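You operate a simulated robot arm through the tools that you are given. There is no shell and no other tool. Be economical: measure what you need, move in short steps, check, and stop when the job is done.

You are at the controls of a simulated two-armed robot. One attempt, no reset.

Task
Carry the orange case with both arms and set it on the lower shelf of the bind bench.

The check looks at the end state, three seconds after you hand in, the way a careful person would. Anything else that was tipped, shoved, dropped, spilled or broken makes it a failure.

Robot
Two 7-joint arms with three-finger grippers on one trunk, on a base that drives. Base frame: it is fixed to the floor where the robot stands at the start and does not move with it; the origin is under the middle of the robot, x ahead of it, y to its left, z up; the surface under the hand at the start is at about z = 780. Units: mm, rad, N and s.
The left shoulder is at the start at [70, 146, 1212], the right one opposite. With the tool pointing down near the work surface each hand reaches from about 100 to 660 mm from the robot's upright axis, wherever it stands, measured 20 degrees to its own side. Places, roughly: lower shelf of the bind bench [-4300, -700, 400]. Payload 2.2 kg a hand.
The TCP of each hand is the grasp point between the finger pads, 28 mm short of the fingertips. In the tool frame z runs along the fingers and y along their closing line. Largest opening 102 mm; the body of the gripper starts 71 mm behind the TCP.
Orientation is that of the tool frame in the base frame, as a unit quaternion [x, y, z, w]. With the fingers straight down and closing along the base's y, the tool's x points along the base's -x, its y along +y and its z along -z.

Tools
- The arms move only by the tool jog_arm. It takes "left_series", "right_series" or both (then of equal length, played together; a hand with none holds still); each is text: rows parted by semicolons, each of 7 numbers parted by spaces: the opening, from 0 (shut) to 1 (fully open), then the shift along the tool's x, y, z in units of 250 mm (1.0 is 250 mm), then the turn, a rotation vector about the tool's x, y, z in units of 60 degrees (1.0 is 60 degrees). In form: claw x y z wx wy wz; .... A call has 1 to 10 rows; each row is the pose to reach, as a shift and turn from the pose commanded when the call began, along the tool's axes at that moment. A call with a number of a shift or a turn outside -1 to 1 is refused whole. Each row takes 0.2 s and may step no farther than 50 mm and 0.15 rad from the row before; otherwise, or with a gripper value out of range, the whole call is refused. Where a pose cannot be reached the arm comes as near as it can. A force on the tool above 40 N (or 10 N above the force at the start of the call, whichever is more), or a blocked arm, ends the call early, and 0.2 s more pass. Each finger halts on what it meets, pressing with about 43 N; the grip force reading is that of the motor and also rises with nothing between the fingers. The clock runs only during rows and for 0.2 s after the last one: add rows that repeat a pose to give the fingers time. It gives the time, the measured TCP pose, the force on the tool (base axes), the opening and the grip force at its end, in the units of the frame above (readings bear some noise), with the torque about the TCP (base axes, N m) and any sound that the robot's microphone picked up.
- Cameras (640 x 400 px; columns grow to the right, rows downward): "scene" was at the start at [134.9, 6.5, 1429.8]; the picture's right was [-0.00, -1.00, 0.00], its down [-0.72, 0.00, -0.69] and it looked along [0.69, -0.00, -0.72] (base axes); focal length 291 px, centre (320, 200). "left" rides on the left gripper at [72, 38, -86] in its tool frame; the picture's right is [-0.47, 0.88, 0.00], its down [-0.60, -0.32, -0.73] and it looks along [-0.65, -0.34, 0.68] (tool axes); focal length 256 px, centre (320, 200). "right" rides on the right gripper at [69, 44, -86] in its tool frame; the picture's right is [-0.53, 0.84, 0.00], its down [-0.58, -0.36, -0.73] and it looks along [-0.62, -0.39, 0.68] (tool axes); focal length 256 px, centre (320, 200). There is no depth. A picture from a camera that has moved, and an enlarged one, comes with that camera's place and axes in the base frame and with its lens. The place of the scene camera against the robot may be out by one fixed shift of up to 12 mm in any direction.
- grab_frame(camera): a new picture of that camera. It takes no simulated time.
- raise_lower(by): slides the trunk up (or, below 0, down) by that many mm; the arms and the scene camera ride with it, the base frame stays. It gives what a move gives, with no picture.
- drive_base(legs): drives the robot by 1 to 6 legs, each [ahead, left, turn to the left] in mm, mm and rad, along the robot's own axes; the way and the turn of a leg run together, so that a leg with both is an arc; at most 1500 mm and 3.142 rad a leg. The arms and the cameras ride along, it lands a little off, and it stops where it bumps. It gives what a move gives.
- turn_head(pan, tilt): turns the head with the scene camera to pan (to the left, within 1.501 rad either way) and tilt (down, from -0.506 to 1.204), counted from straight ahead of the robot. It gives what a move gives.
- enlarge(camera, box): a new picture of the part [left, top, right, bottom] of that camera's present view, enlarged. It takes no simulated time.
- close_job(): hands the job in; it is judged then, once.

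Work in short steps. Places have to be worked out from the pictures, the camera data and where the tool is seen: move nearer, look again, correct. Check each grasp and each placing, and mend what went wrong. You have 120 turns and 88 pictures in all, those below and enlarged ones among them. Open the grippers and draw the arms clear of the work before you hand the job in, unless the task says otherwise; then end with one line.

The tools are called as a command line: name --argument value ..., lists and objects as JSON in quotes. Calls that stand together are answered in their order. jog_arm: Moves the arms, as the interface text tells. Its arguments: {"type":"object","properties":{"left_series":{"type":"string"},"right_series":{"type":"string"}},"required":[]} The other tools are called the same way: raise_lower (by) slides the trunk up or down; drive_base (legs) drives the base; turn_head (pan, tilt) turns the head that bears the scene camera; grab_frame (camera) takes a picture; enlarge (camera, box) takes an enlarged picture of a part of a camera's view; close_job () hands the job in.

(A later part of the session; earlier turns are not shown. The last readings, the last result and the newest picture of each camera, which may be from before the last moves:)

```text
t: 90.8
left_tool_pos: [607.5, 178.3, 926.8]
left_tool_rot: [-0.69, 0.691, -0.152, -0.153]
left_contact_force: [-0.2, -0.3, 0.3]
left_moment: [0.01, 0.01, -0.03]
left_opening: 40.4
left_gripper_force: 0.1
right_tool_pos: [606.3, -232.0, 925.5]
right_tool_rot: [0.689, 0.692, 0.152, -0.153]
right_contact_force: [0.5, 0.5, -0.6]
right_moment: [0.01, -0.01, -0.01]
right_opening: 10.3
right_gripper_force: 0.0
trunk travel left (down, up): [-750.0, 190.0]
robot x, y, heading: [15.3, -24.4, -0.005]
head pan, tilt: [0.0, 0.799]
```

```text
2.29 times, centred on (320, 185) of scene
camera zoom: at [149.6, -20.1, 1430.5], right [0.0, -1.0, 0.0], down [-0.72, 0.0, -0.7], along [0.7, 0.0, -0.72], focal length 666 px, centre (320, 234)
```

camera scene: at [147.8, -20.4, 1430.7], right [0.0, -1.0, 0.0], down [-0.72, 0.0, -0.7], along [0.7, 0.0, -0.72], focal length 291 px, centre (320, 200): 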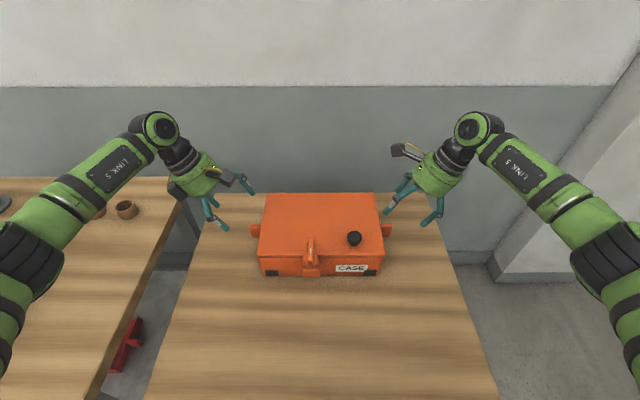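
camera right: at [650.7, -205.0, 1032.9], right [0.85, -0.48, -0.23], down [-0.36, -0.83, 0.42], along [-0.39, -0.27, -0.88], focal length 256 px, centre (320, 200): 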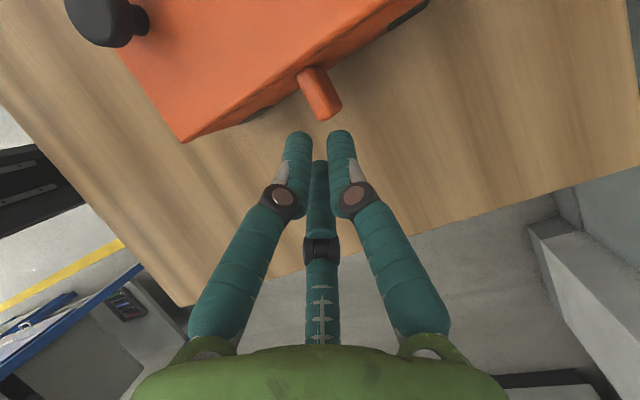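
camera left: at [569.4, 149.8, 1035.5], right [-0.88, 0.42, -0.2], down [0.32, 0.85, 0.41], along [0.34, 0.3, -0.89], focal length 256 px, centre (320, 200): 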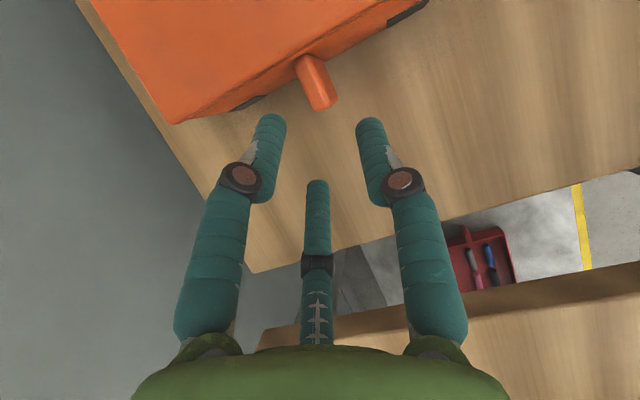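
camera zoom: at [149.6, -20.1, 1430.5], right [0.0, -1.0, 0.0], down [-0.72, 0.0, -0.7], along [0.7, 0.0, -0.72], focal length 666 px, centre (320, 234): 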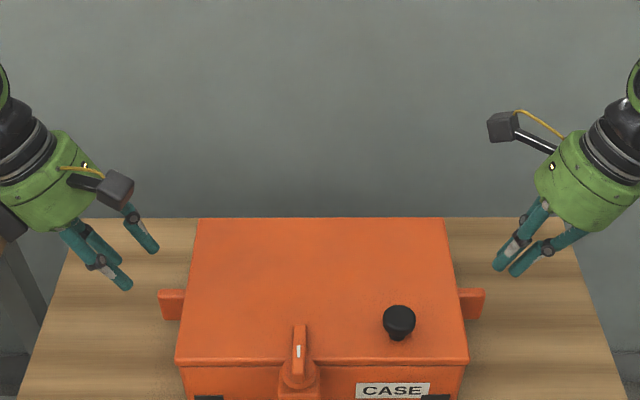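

The fingers close radially in three directions (+y, −30° and 210° in tool terms). The right grip needs one finger outboard of the tab and the other two straddling its front and back faces. I'll turn the left hand +90° and the right −30° about the tool axis and reduce the tilt to 15°.

jog_arm --left_series "0.5 0 0 0 -0.011 -0.011 0.125; 0.5 0 0 0 -0.022 -0.022 0.249; 0.5 0 0 0 -0.033 -0.033 0.374; 0.5 0 0 0 -0.043 -0.044 0.498; 0.5 0 0 0 -0.054 -0.055 0.623; 0.5 0 0 0 -0.065 -0.0655 0.7475" --right_series "0.5 0 0 0 0.008 -0.03 -0.09; 0.5 0 0 0 0.016 -0.06 -0.18; 0.5 0 0 0 0.024 -0.09 -0.27; 0.5 0 0 0 0.032 -0.12 -0.36; 0.5 0 0 0 0.04 -0.15 -0.45; 0.5 0 0 0 0.043 -0.163 -0.495"

jog_arm --left_series "0.5 0 0 0 -0.011 -0.011 0.125; 0.5 0 0 0 -0.022 -0.022 0.249; 0.5 0 0 0 -0.033 -0.033 0.374; 0.5 0 0 0 -0.043 -0.044 0.498; 0.5 0 0 0 -0.054 -0.055 0.623; 0.5 0 0 0 -0.065 -0.0655 0.7475; 0.5 0 0 0 -0.065 -0.0655 0.7475"

grab_frame --camera "left"

grab_frame --camera "right"

enlarge --camera "scene" --box '[180, 100, 460, 270]'

```text
t: 92.2
left_tool_pos: [607.5, 177.5, 926.2]
left_tool_rot: [-0.372, 0.912, -0.152, -0.084]
left_contact_force: [0.6, 0.5, -1.0]
left_moment: [-0.02, 0.01, -0.02]
left_opening: 50.9
left_gripper_force: 0.0
right_tool_pos: [606.9, -231.6, 926.2]
right_tool_rot: [0.494, 0.859, 0.113, -0.065]
right_contact_force: [-0.9, -0.4, -0.1]
right_moment: [0.0, -0.01, -0.02]
right_opening: 51.0
right_gripper_force: 0.0
trunk travel left (down, up): [-750.0, 190.0]
robot x, y, heading: [11.6, -25.4, -0.004]
head pan, tilt: [0.0, 0.799]
```

```text
t: 93.8
left_tool_pos: [608.8, 176.3, 925.6]
left_tool_rot: [0.003, 0.992, -0.129, 0.0]
left_contact_force: [0.6, 0.7, -0.3]
left_moment: [-0.01, -0.02, 0.01]
left_opening: 51.3
left_gripper_force: 0.1
right_tool_pos: [607.9, -233.3, 926.0]
right_tool_rot: [0.497, 0.858, 0.114, -0.066]
right_contact_force: [0.8, 0.6, -0.2]
right_moment: [-0.03, 0.01, -0.03]
right_opening: 50.7
right_gripper_force: 0.0
trunk travel left (down, up): [-750.0, 190.0]
robot x, y, heading: [14.1, -25.5, -0.001]
head pan, tilt: [0.0, 0.799]
```

```text
55 pictures are left
camera left: at [535.4, 237.3, 1000.0], right [0.47, 0.85, -0.23], down [0.6, -0.12, 0.79], along [0.65, -0.51, -0.57], focal length 256 px, centre (320, 200)
```

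left: 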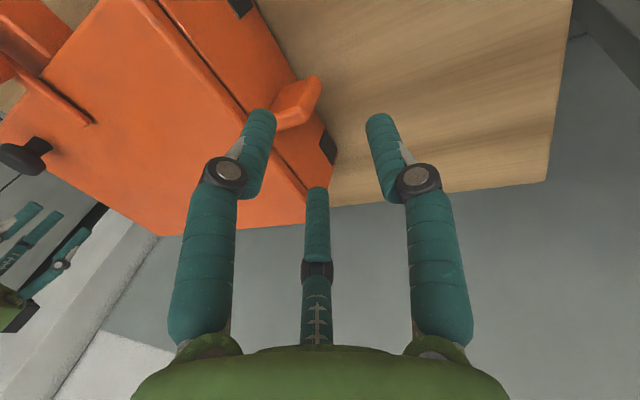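

```text
54 pictures are left
camera right: at [611.1, -175.1, 1030.2], right [1.0, -0.04, -0.01], down [-0.03, -0.85, 0.53], along [-0.03, -0.53, -0.85], focal length 256 px, centre (320, 200)
```

right: 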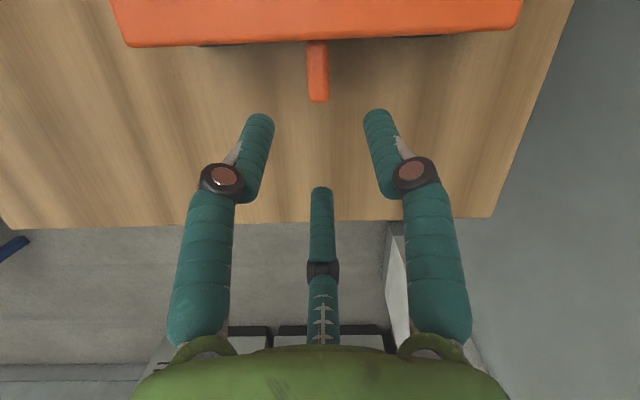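

```text
2.29 times, centred on (320, 185) of scene
camera zoom: at [149.3, -20.1, 1430.5], right [0.0, -1.0, 0.0], down [-0.72, 0.0, -0.7], along [0.7, 0.0, -0.72], focal length 666 px, centre (320, 234)
```

zoom: 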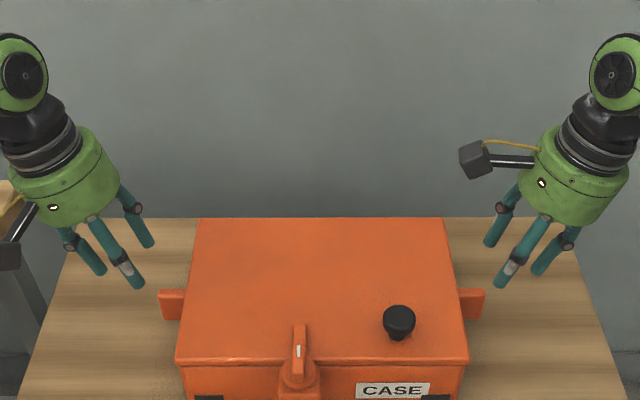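

The right view shows the tab centred at x≈607 and the straddle geometry lined up. I'll set the openings to 0.4 and approach to 25 mm short, with lateral offsets so no finger touches the case wall.

jog_arm --left_series "0.4 0.003 -0.016 0.11 0 0 0; 0.4 0.006 -0.031 0.22 0 0 0; 0.4 0.006 -0.031 0.22 0 0 0" --right_series "0.4 0.012 0.006 0.11 0 0 0; 0.4 0.024 0.011 0.22 0 0 0; 0.4 0.024 0.011 0.22 0 0 0"

grab_frame --camera "left"

grab_frame --camera "right"

enlarge --camera "scene" --box '[200, 130, 440, 280]'

```text
t: 94.6
left_tool_pos: [607.0, 155.7, 875.0]
left_tool_rot: [0.001, 0.991, -0.13, 0.0]
left_contact_force: [-0.6, 0.1, -0.2]
left_moment: [0.02, 0.01, 0.04]
left_opening: 40.8
left_gripper_force: 0.1
right_tool_pos: [606.5, -211.0, 875.5]
right_tool_rot: [0.495, 0.859, 0.112, -0.065]
right_contact_force: [-0.2, -0.6, 0.2]
right_moment: [0.03, -0.01, 0.01]
right_opening: 40.8
right_gripper_force: 0.1
trunk travel left (down, up): [-750.0, 190.0]
robot x, y, heading: [16.9, -26.1, 0.002]
head pan, tilt: [0.0, 0.799]
```

```text
52 pictures are left
camera left: at [533.1, 215.0, 949.6], right [0.47, 0.85, -0.23], down [0.6, -0.12, 0.79], along [0.65, -0.51, -0.57], focal length 256 px, centre (320, 200)
```

left: 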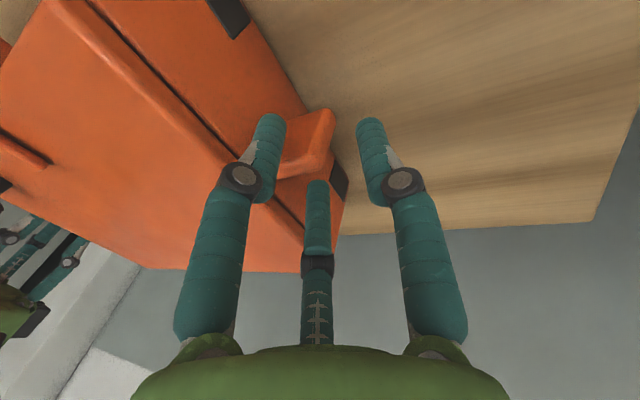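

```text
51 pictures are left
camera right: at [609.9, -154.2, 979.8], right [1.0, -0.04, -0.01], down [-0.03, -0.85, 0.53], along [-0.03, -0.53, -0.85], focal length 256 px, centre (320, 200)
```

right: 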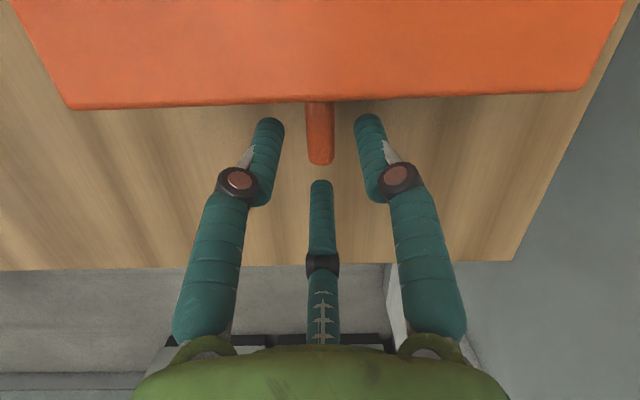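

```text
2.67 times, centred on (320, 205) of scene
camera zoom: at [148.4, -20.1, 1430.6], right [0.0, -1.0, 0.0], down [-0.72, 0.0, -0.7], along [0.7, 0.0, -0.72], focal length 777 px, centre (320, 187)
```

zoom: 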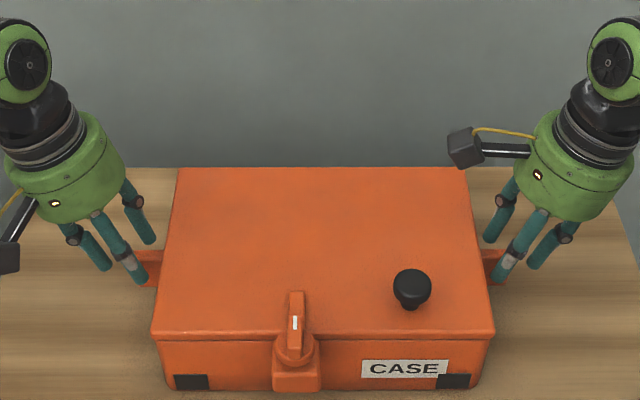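

The fingers straddle the tabs correctly with no contact. I'll descend the last 25 mm with a 3 mm extra outboard margin.

jog_arm --left_series "0.4 0 0.008 0.05 0 0 0; 0.4 0 0.008 0.101 0 0 0; 0.4 0 0.008 0.101 0 0 0" --right_series "0.4 -0.018 -0.007 0.05 0 0 0; 0.4 -0.018 -0.007 0.1 0 0 0; 0.4 -0.018 -0.007 0.1 0 0 0"

grab_frame --camera "right"

grab_frame --camera "left"

```text
t: 95.4
left_tool_pos: [606.8, 151.6, 850.0]
left_tool_rot: [0.001, 0.991, -0.13, 0.0]
left_contact_force: [-0.1, -0.6, -0.8]
left_moment: [0.0, -0.01, -0.04]
left_opening: 40.6
left_gripper_force: 0.0
right_tool_pos: [607.3, -207.9, 851.4]
right_tool_rot: [0.496, 0.858, 0.114, -0.065]
right_contact_force: [-0.2, -0.8, -0.2]
right_moment: [0.0, 0.01, 0.0]
right_opening: 40.7
right_gripper_force: 0.1
trunk travel left (down, up): [-750.0, 190.0]
robot x, y, heading: [16.3, -27.5, -0.008]
head pan, tilt: [0.0, 0.799]
```

```text
49 pictures are left
camera right: at [610.9, -151.9, 954.2], right [1.0, -0.04, -0.01], down [-0.03, -0.85, 0.53], along [-0.03, -0.53, -0.85], focal length 256 px, centre (320, 200)
```

right: 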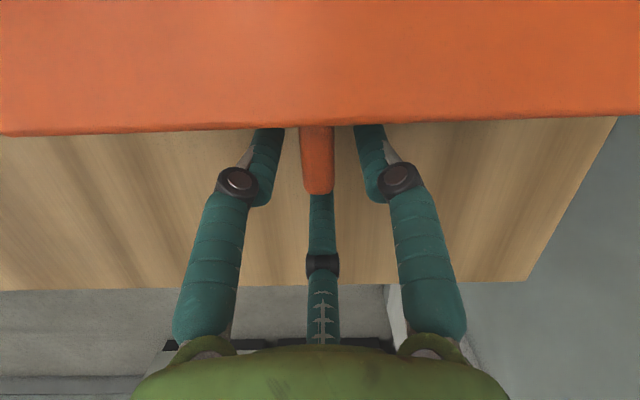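

```text
48 pictures are left
camera left: at [533.2, 210.8, 924.7], right [0.47, 0.85, -0.23], down [0.6, -0.12, 0.79], along [0.65, -0.51, -0.57], focal length 256 px, centre (320, 200)
```

left: 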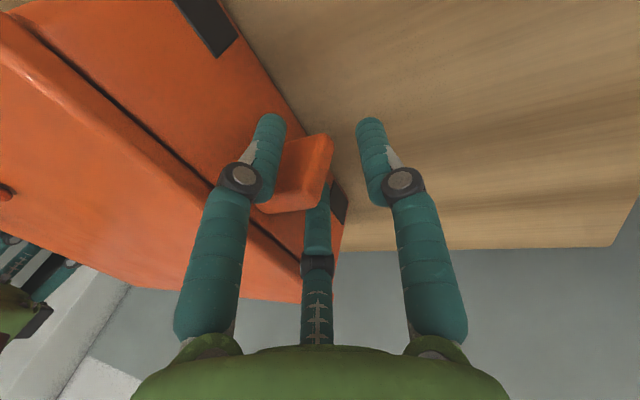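

No contact and both tabs sit between the fingers. I'll close both hands.

jog_arm --left_series "0.2 0 0 0 0 0 0; 0 0 0 0 0 0 0; 0 0 0 0 0 0 0; 0 0 0 0 0 0 0" --right_series "0.2 0 0 0 0 0 0; 0 0 0 0 0 0 0; 0 0 0 0 0 0 0; 0 0 0 0 0 0 0"

grab_frame --camera "right"

grab_frame --camera "left"

```text
t: 96.4
left_tool_pos: [605.9, 150.5, 849.9]
left_tool_rot: [0.001, 0.991, -0.131, 0.0]
left_contact_force: [1.8, -2.0, -1.1]
left_moment: [-0.01, -0.01, 0.02]
left_opening: 17.5
left_gripper_force: 42.9
right_tool_pos: [608.3, -208.4, 849.5]
right_tool_rot: [0.495, 0.859, 0.113, -0.066]
right_contact_force: [-0.5, 2.3, -0.8]
right_moment: [0.01, 0.05, 0.04]
right_opening: 17.5
right_gripper_force: 42.5
trunk travel left (down, up): [-750.0, 190.0]
robot x, y, heading: [15.6, -26.6, -0.006]
head pan, tilt: [0.0, 0.799]
```

```text
47 pictures are left
camera right: at [611.1, -151.8, 954.1], right [1.0, -0.04, -0.01], down [-0.03, -0.85, 0.53], along [-0.03, -0.53, -0.85], focal length 256 px, centre (320, 200)
```

right: 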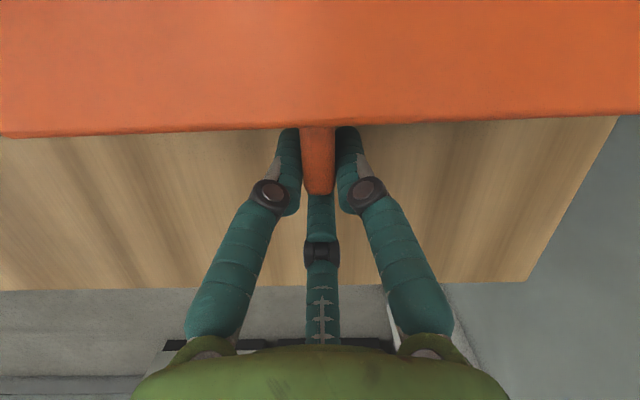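

```text
46 pictures are left
camera left: at [533.5, 210.3, 924.6], right [0.47, 0.85, -0.23], down [0.6, -0.12, 0.79], along [0.65, -0.51, -0.57], focal length 256 px, centre (320, 200)
```

left: 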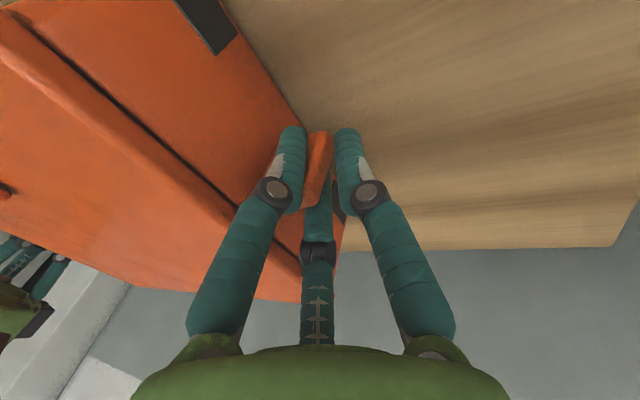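

Both hands grip at 17.5 mm and 43 N. I'll lift with the trunk by 30 mm so that both arms move together.

raise_lower --by 30

grab_frame --camera "scene"

```text
t: 97.1
left_tool_pos: [606.8, 149.9, 879.7]
left_tool_rot: [0.001, 0.991, -0.131, -0.001]
left_contact_force: [0.7, -4.6, -2.2]
left_moment: [-0.12, 0.03, -0.03]
left_opening: 17.2
left_gripper_force: 42.5
right_tool_pos: [607.8, -208.5, 878.7]
right_tool_rot: [0.495, 0.859, 0.114, -0.066]
right_contact_force: [-0.5, 4.7, -4.2]
right_moment: [-0.09, -0.04, 0.02]
right_opening: 17.5
right_gripper_force: 43.6
trunk travel left (down, up): [-780.0, 160.0]
robot x, y, heading: [12.4, -26.9, -0.006]
head pan, tilt: [0.0, 0.799]
```

```text
45 pictures are left
camera scene: at [151.0, -20.1, 1460.3], right [0.0, -1.0, 0.0], down [-0.72, 0.0, -0.7], along [0.7, 0.0, -0.72], focal length 291 px, centre (320, 200)
```

scene: 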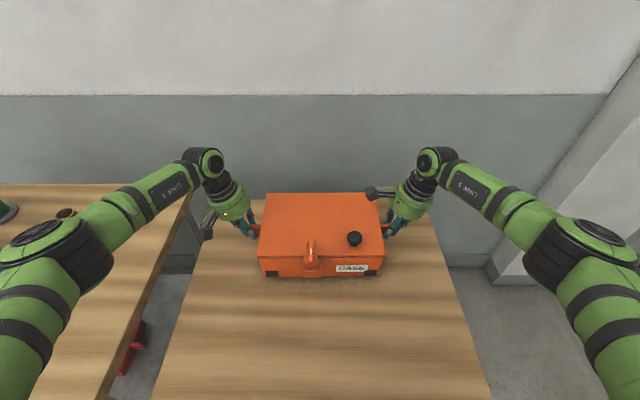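

The case is lifted and moves with the hands, level. I'll raise another 100 mm for clearance and back away from the table.

raise_lower --by 100

drive_base --legs '[[-370, 0, 0]]'

drive_base --legs '[[0, 0, -0.785], [0, 0, -0.785]]'

grab_frame --camera "scene"

```text
t: 98.4
left_tool_pos: [607.1, 150.1, 980.2]
left_tool_rot: [0.001, 0.991, -0.13, -0.001]
left_contact_force: [0.0, -5.8, -2.8]
left_moment: [-0.2, 0.01, 0.0]
left_opening: 17.0
left_gripper_force: 42.5
right_tool_pos: [609.1, -208.9, 978.7]
right_tool_rot: [0.495, 0.859, 0.113, -0.065]
right_contact_force: [0.0, 5.9, -3.3]
right_moment: [0.04, -0.02, -0.02]
right_opening: 17.6
right_gripper_force: 42.8
trunk travel left (down, up): [-880.0, 60.0]
robot x, y, heading: [15.4, -26.5, -0.005]
head pan, tilt: [0.0, 0.799]
```

```text
t: 100.8
left_tool_pos: [240.8, 152.0, 979.7]
left_tool_rot: [0.001, 0.991, -0.131, -0.002]
left_contact_force: [-0.2, -7.8, -4.0]
left_moment: [-0.09, 0.03, 0.01]
left_opening: 17.4
left_gripper_force: 43.0
right_tool_pos: [242.9, -207.5, 979.6]
right_tool_rot: [0.496, 0.858, 0.113, -0.066]
right_contact_force: [-0.5, 7.9, -3.4]
right_moment: [0.14, -0.02, -0.01]
right_opening: 17.3
right_gripper_force: 42.5
trunk travel left (down, up): [-880.0, 60.0]
robot x, y, heading: [-352.7, -22.4, -0.007]
head pan, tilt: [0.0, 0.799]
```

```text
t: 105.3
left_tool_pos: [-177.3, -617.1, 980.7]
left_tool_rot: [0.702, 0.7, -0.092, -0.093]
left_contact_force: [-0.1, -0.6, -2.5]
left_moment: [-0.06, -0.02, 0.0]
left_opening: 17.1
left_gripper_force: 42.4
right_tool_pos: [-536.1, -618.7, 979.0]
right_tool_rot: [0.957, 0.257, 0.127, 0.034]
right_contact_force: [1.5, 1.3, -2.9]
right_moment: [-0.02, 0.07, -0.01]
right_opening: 17.0
right_gripper_force: 42.5
trunk travel left (down, up): [-880.0, 60.0]
robot x, y, heading: [-352.7, -21.0, -1.579]
head pan, tilt: [0.0, 0.799]
```

```text
44 pictures are left
camera scene: at [-348.2, -150.3, 1560.4], right [-1.0, 0.0, 0.0], down [0.0, 0.72, -0.7], along [0.0, -0.7, -0.72], focal length 291 px, centre (320, 200)
```

scene: 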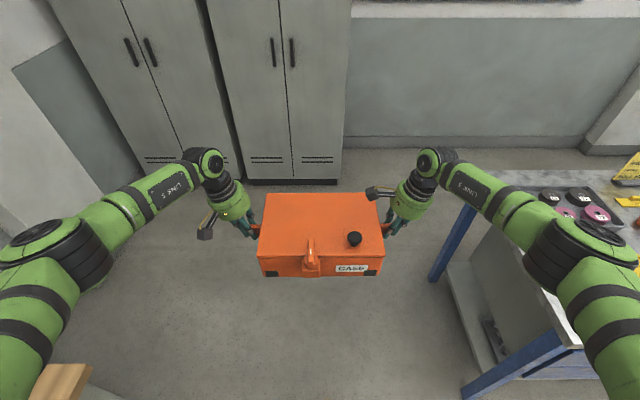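

Carrying steadily. I'll back well into the aisle, then strafe down toward the bench in checked parts.

drive_base --legs '[[-640, 0, 0.008], [0, -1500, 0]]'

drive_base --legs '[[0, -1500, 0]]'

```text
t: 116.0
left_tool_pos: [-1691.9, 37.2, 981.2]
left_tool_rot: [0.706, 0.696, -0.091, -0.093]
left_contact_force: [0.4, -0.1, -3.7]
left_moment: [-0.08, -0.01, 0.02]
left_opening: 17.0
left_gripper_force: 42.4
right_tool_pos: [-2051.5, 39.8, 978.6]
right_tool_rot: [0.96, 0.249, 0.127, 0.034]
right_contact_force: [-0.3, -0.3, -4.1]
right_moment: [0.02, 0.09, 0.0]
right_opening: 17.3
right_gripper_force: 42.3
trunk travel left (down, up): [-880.0, 60.0]
robot x, y, heading: [-1864.4, 631.5, -1.585]
head pan, tilt: [0.0, 0.799]
```

```text
t: 123.4
left_tool_pos: [-3191.3, 61.8, 980.8]
left_tool_rot: [0.705, 0.697, -0.091, -0.093]
left_contact_force: [-0.1, -0.1, -3.5]
left_moment: [-0.06, 0.0, -0.01]
left_opening: 17.2
left_gripper_force: 43.2
right_tool_pos: [-3552.2, 63.0, 979.2]
right_tool_rot: [0.959, 0.252, 0.127, 0.034]
right_contact_force: [0.0, 0.0, -3.3]
right_moment: [0.0, 0.1, -0.02]
right_opening: 17.0
right_gripper_force: 43.1
trunk travel left (down, up): [-880.0, 60.0]
robot x, y, heading: [-3363.1, 655.1, -1.584]
head pan, tilt: [0.0, 0.799]
```

Last strafe leg to x≈−4740 with a heading fix, then lower the trunk to carrying height for the shelf (case bottom about 35 mm above it).

drive_base --legs '[[0, -1377, 0.013]]'

raise_lower --by -400

raise_lower --by -110

turn_head --pan 0 --tilt 0.35

grab_frame --camera "scene"

```text
t: 130.3
left_tool_pos: [-4562.2, 71.1, 979.3]
left_tool_rot: [0.699, 0.703, -0.092, -0.092]
left_contact_force: [-0.3, 0.6, -2.7]
left_moment: [-0.06, 0.0, -0.01]
left_opening: 17.3
left_gripper_force: 42.7
right_tool_pos: [-4921.9, 67.7, 979.7]
right_tool_rot: [0.956, 0.261, 0.127, 0.033]
right_contact_force: [-0.1, -0.1, -3.9]
right_moment: [0.02, 0.1, -0.01]
right_opening: 17.3
right_gripper_force: 42.8
trunk travel left (down, up): [-880.0, 60.0]
robot x, y, heading: [-4744.2, 665.6, -1.568]
head pan, tilt: [0.0, 0.799]
```

```text
t: 134.1
left_tool_pos: [-4562.4, 72.3, 581.0]
left_tool_rot: [0.699, 0.703, -0.092, -0.093]
left_contact_force: [-1.6, -0.3, -3.0]
left_moment: [-0.07, -0.05, 0.03]
left_opening: 17.2
left_gripper_force: 42.9
right_tool_pos: [-4921.6, 68.1, 579.6]
right_tool_rot: [0.957, 0.26, 0.127, 0.033]
right_contact_force: [1.0, -0.2, -3.2]
right_moment: [-0.02, 0.03, 0.03]
right_opening: 17.3
right_gripper_force: 42.5
trunk travel left (down, up): [-480.0, 460.0]
robot x, y, heading: [-4739.5, 665.4, -1.57]
head pan, tilt: [0.0, 0.799]
```

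```text
t: 135.6
left_tool_pos: [-4562.4, 72.5, 470.0]
left_tool_rot: [0.699, 0.703, -0.091, -0.093]
left_contact_force: [0.0, 0.3, -3.3]
left_moment: [-0.09, -0.03, 0.03]
left_opening: 17.1
left_gripper_force: 43.0
right_tool_pos: [-4921.5, 68.4, 468.2]
right_tool_rot: [0.957, 0.26, 0.127, 0.033]
right_contact_force: [0.7, 0.2, -3.0]
right_moment: [0.01, 0.04, 0.03]
right_opening: 17.2
right_gripper_force: 43.2
trunk travel left (down, up): [-370.0, 570.0]
robot x, y, heading: [-4746.0, 660.7, -1.567]
head pan, tilt: [0.0, 0.799]
```

```text
t: 136.5
left_tool_pos: [-4561.8, 72.9, 469.5]
left_tool_rot: [0.699, 0.703, -0.093, -0.093]
left_contact_force: [-0.6, 0.0, -3.4]
left_moment: [0.0, -0.06, 0.01]
left_opening: 17.2
left_gripper_force: 43.2
right_tool_pos: [-4922.6, 67.4, 469.9]
right_tool_rot: [0.957, 0.261, 0.127, 0.033]
right_contact_force: [0.6, -0.4, -3.3]
right_moment: [0.03, 0.02, 0.03]
right_opening: 17.5
right_gripper_force: 42.7
trunk travel left (down, up): [-370.0, 570.0]
robot x, y, heading: [-4741.4, 662.7, -1.57]
head pan, tilt: [0.0, 0.351]
```

```text
43 pictures are left
camera scene: at [-4738.3, 525.8, 1089.9], right [-1.0, 0.0, 0.0], down [0.0, 0.35, -0.94], along [0.0, -0.94, -0.35], focal length 291 px, centre (320, 200)
```

scene: 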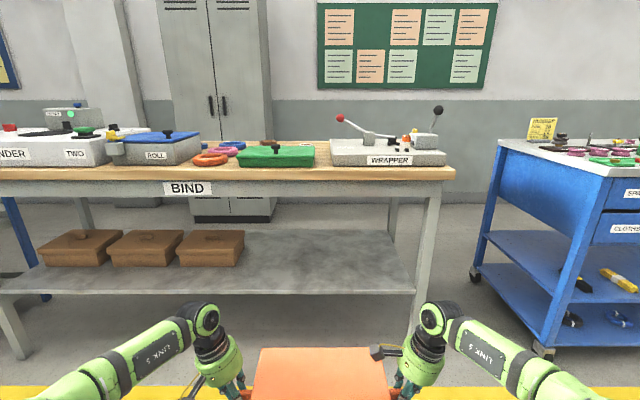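

The forearms run nearly level above the hands at about TCP+235, which would pass too close to the apron (757). I'll raise both hands together by 200 mm relative to the trunk, then lower the trunk so the elbows sit lower.

jog_arm --left_series "0 0 -0.0207 -0.0773 0 0 0; 0 0 -0.0414 -0.1546 0 0 0; 0 0 -0.0621 -0.2319 0 0 0; 0 0 -0.0828 -0.3092 0 0 0; 0 0 -0.1035 -0.3865 0 0 0; 0 0 -0.1242 -0.4638 0 0 0; 0 0 -0.1449 -0.5411 0 0 0; 0 0 -0.1656 -0.6184 0 0 0; 0 0 -0.1863 -0.6957 0 0 0; 0 0 -0.207 -0.773 0 0 0" --right_series "0 0.0179 0.0104 -0.0773 0 0 0; 0 0.0358 0.0207 -0.1546 0 0 0; 0 0.0537 0.0311 -0.2319 0 0 0; 0 0.0716 0.0414 -0.3092 0 0 0; 0 0.0895 0.0518 -0.3865 0 0 0; 0 0.1074 0.0621 -0.4638 0 0 0; 0 0.1253 0.0725 -0.5411 0 0 0; 0 0.1432 0.0828 -0.6184 0 0 0; 0 0.1611 0.0932 -0.6957 0 0 0; 0 0.179 0.1035 -0.773 0 0 0"

```text
t: 138.7
left_tool_pos: [-4562.6, 72.8, 671.3]
left_tool_rot: [0.699, 0.703, -0.092, -0.092]
left_contact_force: [-5.1, -0.6, -3.6]
left_moment: [-0.09, -0.1, 0.02]
left_opening: 17.0
left_gripper_force: 42.5
right_tool_pos: [-4922.6, 67.5, 669.0]
right_tool_rot: [0.957, 0.26, 0.127, 0.033]
right_contact_force: [5.9, 0.0, -3.3]
right_moment: [-0.02, 0.15, 0.03]
right_opening: 17.5
right_gripper_force: 43.5
trunk travel left (down, up): [-370.0, 570.0]
robot x, y, heading: [-4742.5, 663.9, -1.569]
head pan, tilt: [0.0, 0.351]
```

That went cleanly. I'll lower the trunk 215 mm and look at the arm shape.

raise_lower --by -215

turn_head --pan 0 --tilt 0.45

grab_frame --camera "scene"

```text
t: 140.9
left_tool_pos: [-4563.1, 73.0, 454.2]
left_tool_rot: [0.699, 0.703, -0.092, -0.093]
left_contact_force: [-6.8, 0.0, -3.1]
left_moment: [-0.08, 0.16, 0.06]
left_opening: 17.4
left_gripper_force: 42.6
right_tool_pos: [-4921.6, 68.4, 454.0]
right_tool_rot: [0.957, 0.261, 0.126, 0.033]
right_contact_force: [5.9, 0.1, -3.4]
right_moment: [-0.01, 0.01, 0.03]
right_opening: 17.1
right_gripper_force: 43.0
trunk travel left (down, up): [-155.0, 785.0]
robot x, y, heading: [-4743.3, 661.6, -1.569]
head pan, tilt: [0.0, 0.351]
```

```text
t: 141.6
left_tool_pos: [-4562.3, 72.3, 454.5]
left_tool_rot: [0.699, 0.703, -0.092, -0.092]
left_contact_force: [-7.0, -0.3, -2.4]
left_moment: [-0.11, 0.11, 0.05]
left_opening: 17.2
left_gripper_force: 42.8
right_tool_pos: [-4922.0, 68.3, 453.3]
right_tool_rot: [0.957, 0.26, 0.127, 0.033]
right_contact_force: [6.9, 0.2, -3.5]
right_moment: [-0.01, -0.05, 0.01]
right_opening: 17.2
right_gripper_force: 42.6
trunk travel left (down, up): [-155.0, 785.0]
robot x, y, heading: [-4745.7, 663.0, -1.566]
head pan, tilt: [0.0, 0.45]
```

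```text
42 pictures are left
camera scene: at [-4738.3, 527.2, 865.8], right [-1.0, 0.0, 0.0], down [0.0, 0.44, -0.9], along [0.0, -0.9, -0.44], focal length 291 px, centre (320, 200)
```

scene: 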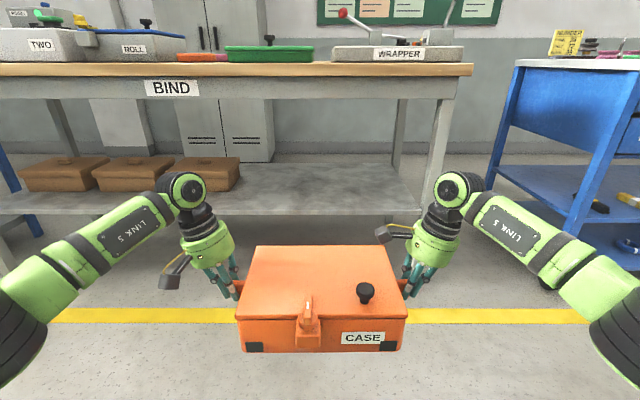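

Wrist tops are at about z 700 and the elbows are lower now. Shifting the target to x≈−4600 keeps the right elbow clear of the bench leg and still clears the boxes (right edge about −4380). I'll strafe left and advance partway.

drive_base --legs '[[0, 142, -0.004], [330, 0, 0]]'

turn_head --pan 0 --tilt 0.35

grab_frame --camera "scene"

```text
t: 144.7
left_tool_pos: [-4423.6, -254.4, 454.3]
left_tool_rot: [0.7, 0.702, -0.092, -0.093]
left_contact_force: [-6.1, 0.9, -3.7]
left_moment: [-0.07, 0.06, 0.08]
left_opening: 17.3
left_gripper_force: 43.0
right_tool_pos: [-4782.6, -258.8, 452.6]
right_tool_rot: [0.957, 0.259, 0.127, 0.033]
right_contact_force: [6.3, -0.1, -3.1]
right_moment: [-0.03, -0.16, 0.02]
right_opening: 17.1
right_gripper_force: 42.8
trunk travel left (down, up): [-155.0, 785.0]
robot x, y, heading: [-4605.4, 339.6, -1.571]
head pan, tilt: [0.0, 0.45]
```

```text
t: 145.4
left_tool_pos: [-4422.7, -253.7, 454.4]
left_tool_rot: [0.7, 0.702, -0.091, -0.092]
left_contact_force: [-1.8, 0.8, -3.7]
left_moment: [-0.06, -0.01, 0.04]
left_opening: 16.9
left_gripper_force: 42.6
right_tool_pos: [-4782.5, -258.0, 454.4]
right_tool_rot: [0.957, 0.258, 0.126, 0.033]
right_contact_force: [1.2, 1.0, -3.3]
right_moment: [-0.02, -0.03, 0.01]
right_opening: 17.4
right_gripper_force: 43.1
trunk travel left (down, up): [-155.0, 785.0]
robot x, y, heading: [-4606.3, 338.6, -1.568]
head pan, tilt: [0.0, 0.351]
```

```text
41 pictures are left
camera scene: at [-4597.9, 199.7, 875.0], right [-1.0, 0.0, 0.0], down [0.0, 0.34, -0.94], along [0.0, -0.94, -0.34], focal length 291 px, centre (320, 200)
```

scene: 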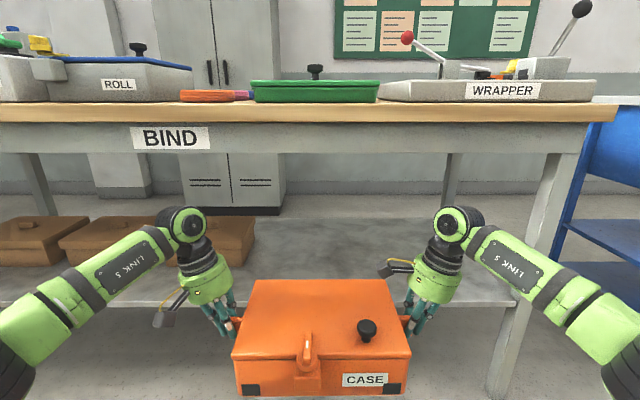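

Case back edge is about 70 mm short of the shelf. I'll raise 12 mm for margin and check the left view for case bottom against the shelf edge.

raise_lower --by 12

grab_frame --camera "left"

grab_frame --camera "right"

```text
t: 146.0
left_tool_pos: [-4423.2, -254.3, 465.3]
left_tool_rot: [0.7, 0.702, -0.092, -0.093]
left_contact_force: [-0.5, 0.3, -4.0]
left_moment: [-0.08, -0.13, 0.04]
left_opening: 17.1
left_gripper_force: 42.6
right_tool_pos: [-4783.2, -256.7, 465.9]
right_tool_rot: [0.957, 0.259, 0.127, 0.033]
right_contact_force: [1.8, 0.6, -2.6]
right_moment: [0.04, 0.13, -0.02]
right_opening: 17.2
right_gripper_force: 42.7
trunk travel left (down, up): [-167.0, 773.0]
robot x, y, heading: [-4602.0, 336.5, -1.572]
head pan, tilt: [0.0, 0.351]
```

```text
40 pictures are left
camera left: at [-4365.0, -181.4, 540.4], right [0.86, -0.46, -0.23], down [-0.12, -0.61, 0.79], along [-0.5, -0.65, -0.57], focal length 256 px, centre (320, 200)
```

left: 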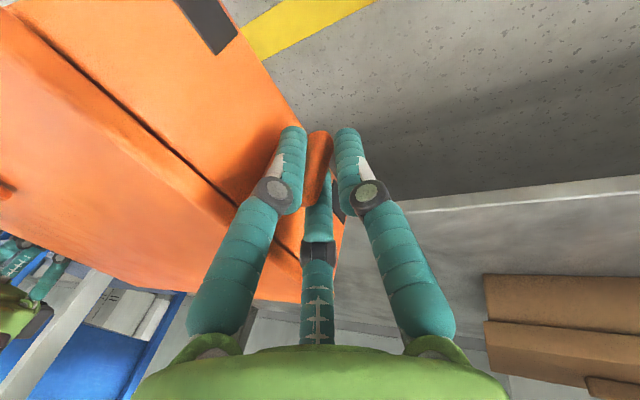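

```text
39 pictures are left
camera right: at [-4726.3, -260.4, 569.8], right [-0.03, -1.0, -0.01], down [-0.85, 0.02, 0.53], along [-0.53, 0.03, -0.85], focal length 256 px, centre (320, 200)
```

right: 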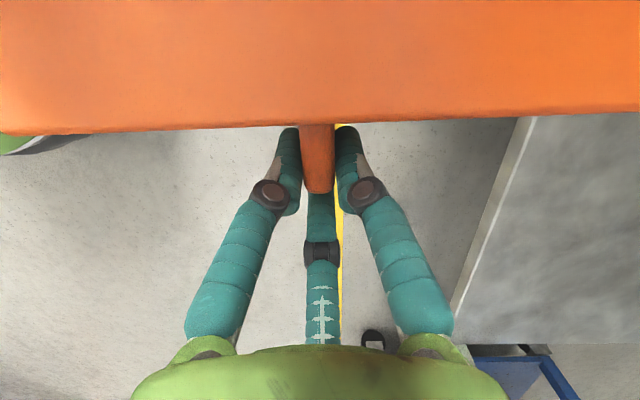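

The hand cameras confirm the shelf edge at y≈−432, z≈355, so the case bottom (about 395) clears it by about 38 mm. I'll advance 200 mm and check.

drive_base --legs '[[200, 0, 0]]'

grab_frame --camera "scene"

```text
t: 147.6
left_tool_pos: [-4423.2, -454.1, 465.5]
left_tool_rot: [0.7, 0.702, -0.092, -0.093]
left_contact_force: [-0.1, 0.0, -3.5]
left_moment: [-0.07, 0.03, 0.03]
left_opening: 17.2
left_gripper_force: 42.9
right_tool_pos: [-4782.7, -457.4, 465.4]
right_tool_rot: [0.957, 0.258, 0.127, 0.033]
right_contact_force: [0.4, -0.1, -3.0]
right_moment: [0.01, 0.0, 0.01]
right_opening: 17.0
right_gripper_force: 42.6
trunk travel left (down, up): [-167.0, 773.0]
robot x, y, heading: [-4605.5, 134.2, -1.568]
head pan, tilt: [0.0, 0.351]
```

```text
38 pictures are left
camera scene: at [-4598.0, 0.2, 886.9], right [-1.0, 0.0, 0.0], down [0.0, 0.34, -0.94], along [0.0, -0.94, -0.34], focal length 291 px, centre (320, 200)
```

scene: 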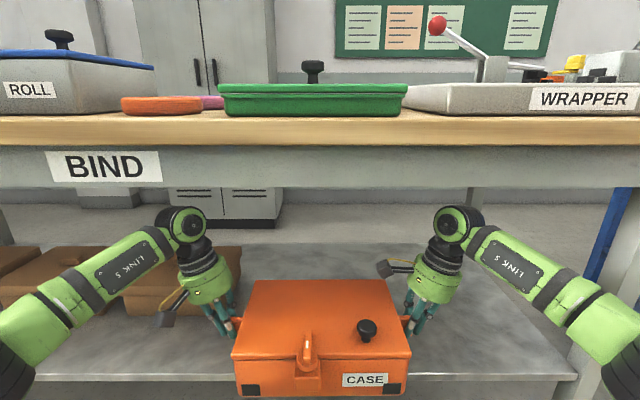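

The wrists pass under the apron. Before the last 110 mm I'll check the right elbow against the bench leg by panning the head.

turn_head --pan -0.7 --tilt 0.6

grab_frame --camera "scene"

turn_head --pan 0.7 --tilt 0.6

grab_frame --camera "scene"

```text
t: 148.7
left_tool_pos: [-4423.9, -454.2, 466.4]
left_tool_rot: [0.7, 0.702, -0.092, -0.093]
left_contact_force: [-0.7, 0.0, -3.3]
left_moment: [-0.1, -0.14, 0.06]
left_opening: 17.0
left_gripper_force: 42.6
right_tool_pos: [-4784.0, -456.1, 466.5]
right_tool_rot: [0.957, 0.259, 0.126, 0.034]
right_contact_force: [0.9, -0.2, -3.6]
right_moment: [0.0, 0.08, 0.03]
right_opening: 17.1
right_gripper_force: 42.6
trunk travel left (down, up): [-167.0, 773.0]
robot x, y, heading: [-4602.6, 136.6, -1.57]
head pan, tilt: [-0.7, 0.6]
```

```text
37 pictures are left
camera scene: at [-4654.9, 25.8, 864.3], right [-0.77, 0.64, 0.0], down [0.36, 0.43, -0.82], along [-0.53, -0.63, -0.57], focal length 291 px, centre (320, 200)
```

scene: 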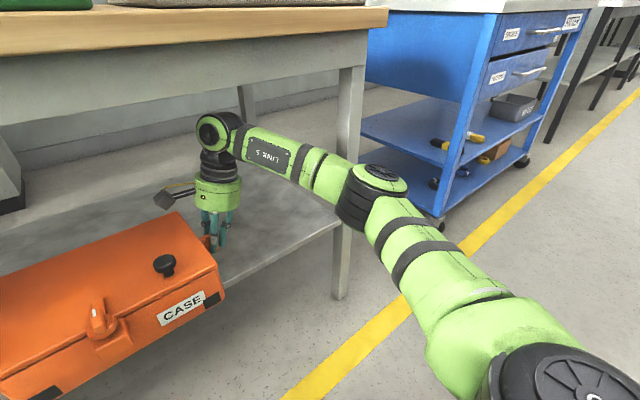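

```text
t: 150.2
left_tool_pos: [-4423.1, -453.5, 466.3]
left_tool_rot: [0.7, 0.702, -0.092, -0.094]
left_contact_force: [-0.7, -0.5, -3.7]
left_moment: [-0.06, -0.02, 0.0]
left_opening: 17.0
left_gripper_force: 42.9
right_tool_pos: [-4783.8, -456.9, 466.6]
right_tool_rot: [0.957, 0.259, 0.126, 0.032]
right_contact_force: [0.0, -0.5, -3.3]
right_moment: [0.0, 0.03, 0.0]
right_opening: 17.3
right_gripper_force: 42.8
trunk travel left (down, up): [-167.0, 773.0]
robot x, y, heading: [-4601.8, 139.4, -1.575]
head pan, tilt: [0.7, 0.6]
```

```text
36 pictures are left
camera scene: at [-4541.1, 25.8, 864.3], right [-0.77, -0.64, 0.0], down [-0.36, 0.43, -0.82], along [0.53, -0.63, -0.57], focal length 291 px, centre (320, 200)
```

scene: 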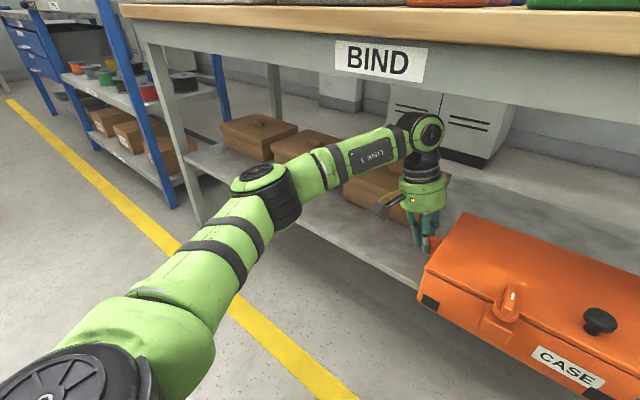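

The right elbow (about x −5003, y −237, radius about 60) keeps some 35 mm from the leg (inner face ≈ −5100) and stays in front of it. I'll advance the last 110 mm, then look.

drive_base --legs '[[112, 0, 0]]'

turn_head --pan 0 --tilt 0.6

grab_frame --camera "scene"

grab_frame --camera "left"

grab_frame --camera "right"

```text
t: 151.4
left_tool_pos: [-4425.0, -565.6, 466.8]
left_tool_rot: [0.701, 0.701, -0.092, -0.094]
left_contact_force: [-0.3, -0.1, -3.4]
left_moment: [-0.05, 0.06, 0.06]
left_opening: 17.0
left_gripper_force: 42.5
right_tool_pos: [-4784.1, -569.2, 466.3]
right_tool_rot: [0.957, 0.258, 0.126, 0.033]
right_contact_force: [0.2, 0.0, -3.9]
right_moment: [-0.03, 0.02, 0.03]
right_opening: 17.0
right_gripper_force: 42.7
trunk travel left (down, up): [-167.0, 773.0]
robot x, y, heading: [-4605.7, 24.5, -1.567]
head pan, tilt: [0.7, 0.6]
```

```text
t: 152.5
left_tool_pos: [-4423.3, -565.8, 465.5]
left_tool_rot: [0.701, 0.701, -0.091, -0.093]
left_contact_force: [-0.7, 0.5, -3.7]
left_moment: [-0.07, -0.11, 0.03]
left_opening: 17.2
left_gripper_force: 42.6
right_tool_pos: [-4784.3, -569.0, 466.6]
right_tool_rot: [0.957, 0.258, 0.127, 0.033]
right_contact_force: [0.6, 0.7, -2.9]
right_moment: [0.02, 0.12, 0.02]
right_opening: 17.1
right_gripper_force: 42.2
trunk travel left (down, up): [-167.0, 773.0]
robot x, y, heading: [-4603.8, 27.7, -1.571]
head pan, tilt: [0.0, 0.6]
```

```text
35 pictures are left
camera scene: at [-4598.2, -106.6, 864.2], right [-1.0, 0.0, 0.0], down [0.0, 0.57, -0.82], along [0.0, -0.82, -0.57], focal length 291 px, centre (320, 200)
```

scene: 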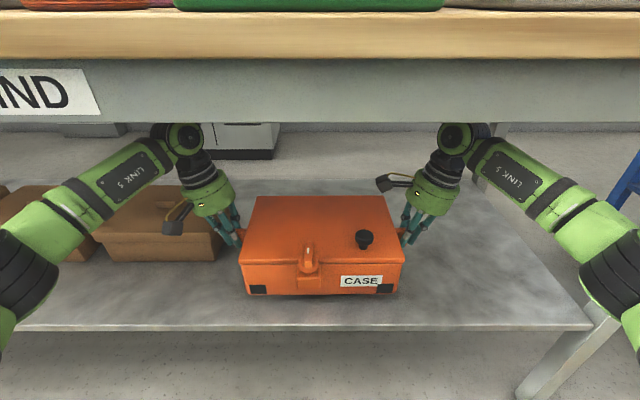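

```text
34 pictures are left
camera left: at [-4366.0, -492.6, 540.6], right [0.86, -0.46, -0.23], down [-0.12, -0.61, 0.79], along [-0.5, -0.65, -0.57], focal length 256 px, centre (320, 200)
```

left: 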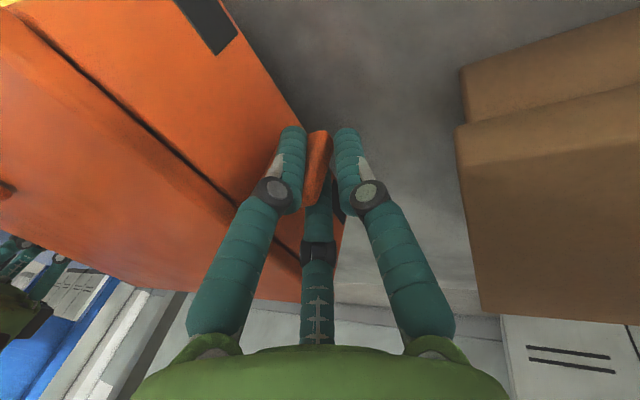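

```text
33 pictures are left
camera right: at [-4727.4, -571.1, 570.0], right [-0.04, -1.0, -0.01], down [-0.85, 0.02, 0.53], along [-0.53, 0.03, -0.85], focal length 256 px, centre (320, 200)
```

right: 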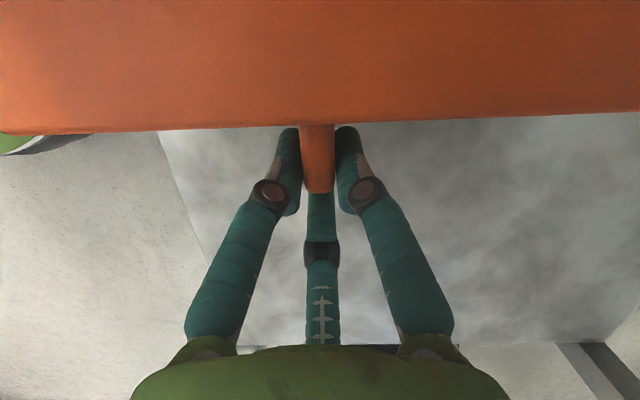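

The case hangs over the shelf fully inside the edge and clear of the boxes. I'll lower in steps, watching the forces.

raise_lower --by -28

raise_lower --by -6

```text
t: 153.2
left_tool_pos: [-4424.1, -565.4, 438.3]
left_tool_rot: [0.701, 0.701, -0.091, -0.093]
left_contact_force: [-0.6, -0.5, -3.5]
left_moment: [-0.06, -0.14, 0.03]
left_opening: 17.3
left_gripper_force: 42.6
right_tool_pos: [-4784.6, -568.6, 437.5]
right_tool_rot: [0.957, 0.258, 0.127, 0.033]
right_contact_force: [1.2, -0.1, -3.2]
right_moment: [-0.04, 0.13, 0.03]
right_opening: 17.4
right_gripper_force: 42.3
trunk travel left (down, up): [-139.0, 801.0]
robot x, y, heading: [-4601.8, 29.2, -1.569]
head pan, tilt: [0.0, 0.6]
```

```text
t: 153.7
left_tool_pos: [-4423.3, -565.1, 433.3]
left_tool_rot: [0.701, 0.701, -0.092, -0.093]
left_contact_force: [-1.5, 0.6, -2.7]
left_moment: [-0.08, -0.03, 0.03]
left_opening: 16.7
left_gripper_force: 43.0
right_tool_pos: [-4783.8, -568.5, 431.7]
right_tool_rot: [0.957, 0.258, 0.127, 0.033]
right_contact_force: [0.2, -0.5, -2.2]
right_moment: [-0.03, 0.09, 0.0]
right_opening: 17.3
right_gripper_force: 43.0
trunk travel left (down, up): [-133.0, 807.0]
robot x, y, heading: [-4605.8, 29.0, -1.572]
head pan, tilt: [0.0, 0.6]
```

Still unsupported (about −3 N each). I'll continue in small steps.

raise_lower --by -3

raise_lower --by -3

```text
t: 154.3
left_tool_pos: [-4425.1, -566.3, 431.3]
left_tool_rot: [0.701, 0.701, -0.093, -0.091]
left_contact_force: [0.5, -1.2, 2.0]
left_moment: [-0.04, -0.34, 0.01]
left_opening: 17.1
left_gripper_force: 42.7
right_tool_pos: [-4784.4, -568.7, 430.2]
right_tool_rot: [0.957, 0.258, 0.127, 0.035]
right_contact_force: [-0.3, -1.5, 0.9]
right_moment: [-0.03, 0.11, -0.04]
right_opening: 17.2
right_gripper_force: 42.4
trunk travel left (down, up): [-130.0, 810.0]
robot x, y, heading: [-4600.4, 27.0, -1.572]
head pan, tilt: [0.0, 0.6]
```

```text
t: 154.8
left_tool_pos: [-4425.1, -565.9, 431.1]
left_tool_rot: [0.7, 0.702, -0.095, -0.09]
left_contact_force: [2.1, -5.8, 13.5]
left_moment: [-0.06, -0.46, 0.03]
left_opening: 17.5
left_gripper_force: 42.6
right_tool_pos: [-4784.9, -568.4, 431.0]
right_tool_rot: [0.957, 0.258, 0.127, 0.038]
right_contact_force: [-1.5, -4.9, 12.3]
right_moment: [0.05, 0.36, 0.0]
right_opening: 17.3
right_gripper_force: 42.8
trunk travel left (down, up): [-127.0, 813.0]
robot x, y, heading: [-4604.0, 25.7, -1.575]
head pan, tilt: [0.0, 0.6]
```

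The case is on the shelf at TCP z≈431 (+13 N each). I'll relieve 3 mm, then open both hands to 0.35, which cleared the wall before.

raise_lower --by 3

jog_arm --left_series "0.25 0 0 0 0 0 0; 0.35 0 0 0 0 0 0; 0.35 0 0 0 0 0 0" --right_series "0.25 0 0 0 0 0 0; 0.35 0 0 0 0 0 0; 0.35 0 0 0 0 0 0"

grab_frame --camera "right"

grab_frame --camera "left"

```text
t: 155.3
left_tool_pos: [-4423.9, -563.9, 430.4]
left_tool_rot: [0.701, 0.701, -0.093, -0.091]
left_contact_force: [3.1, -4.8, 10.2]
left_moment: [-0.12, 0.73, 0.06]
left_opening: 17.0
left_gripper_force: 42.7
right_tool_pos: [-4785.1, -566.7, 429.8]
right_tool_rot: [0.957, 0.258, 0.127, 0.035]
right_contact_force: [-1.8, -4.2, 7.0]
right_moment: [-0.12, -0.68, -0.05]
right_opening: 17.3
right_gripper_force: 43.2
trunk travel left (down, up): [-130.0, 810.0]
robot x, y, heading: [-4604.3, 27.6, -1.567]
head pan, tilt: [0.0, 0.6]
```

```text
t: 156.1
left_tool_pos: [-4424.9, -566.1, 430.4]
left_tool_rot: [0.701, 0.701, -0.092, -0.093]
left_contact_force: [-1.0, 0.2, -0.4]
left_moment: [0.02, 0.02, 0.01]
left_opening: 35.8
left_gripper_force: 0.1
right_tool_pos: [-4784.9, -567.8, 429.1]
right_tool_rot: [0.957, 0.259, 0.127, 0.033]
right_contact_force: [0.1, 0.0, -0.2]
right_moment: [-0.01, 0.0, 0.01]
right_opening: 35.8
right_gripper_force: 0.0
trunk travel left (down, up): [-130.0, 810.0]
robot x, y, heading: [-4603.3, 28.2, -1.574]
head pan, tilt: [0.0, 0.6]
```

```text
32 pictures are left
camera right: at [-4727.4, -570.6, 533.4], right [-0.04, -1.0, -0.01], down [-0.85, 0.02, 0.53], along [-0.53, 0.03, -0.85], focal length 256 px, centre (320, 200)
```

right: 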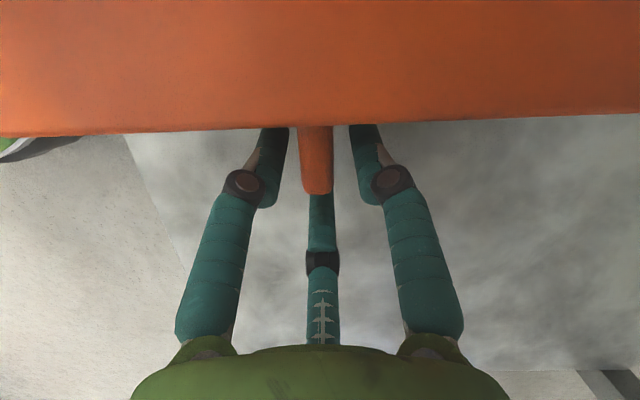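

```text
31 pictures are left
camera left: at [-4366.0, -492.2, 503.9], right [0.86, -0.46, -0.23], down [-0.12, -0.61, 0.79], along [-0.5, -0.65, -0.57], focal length 256 px, centre (320, 200)
```

left: 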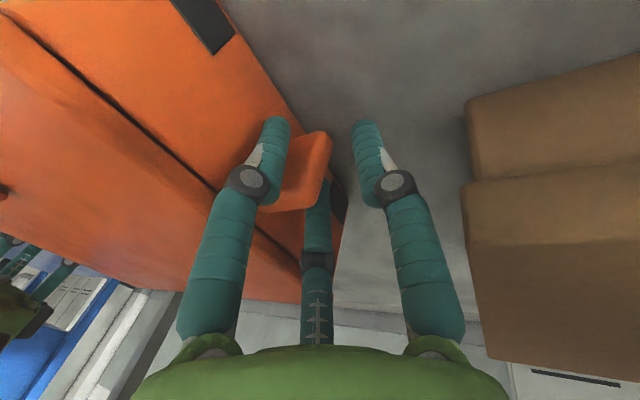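

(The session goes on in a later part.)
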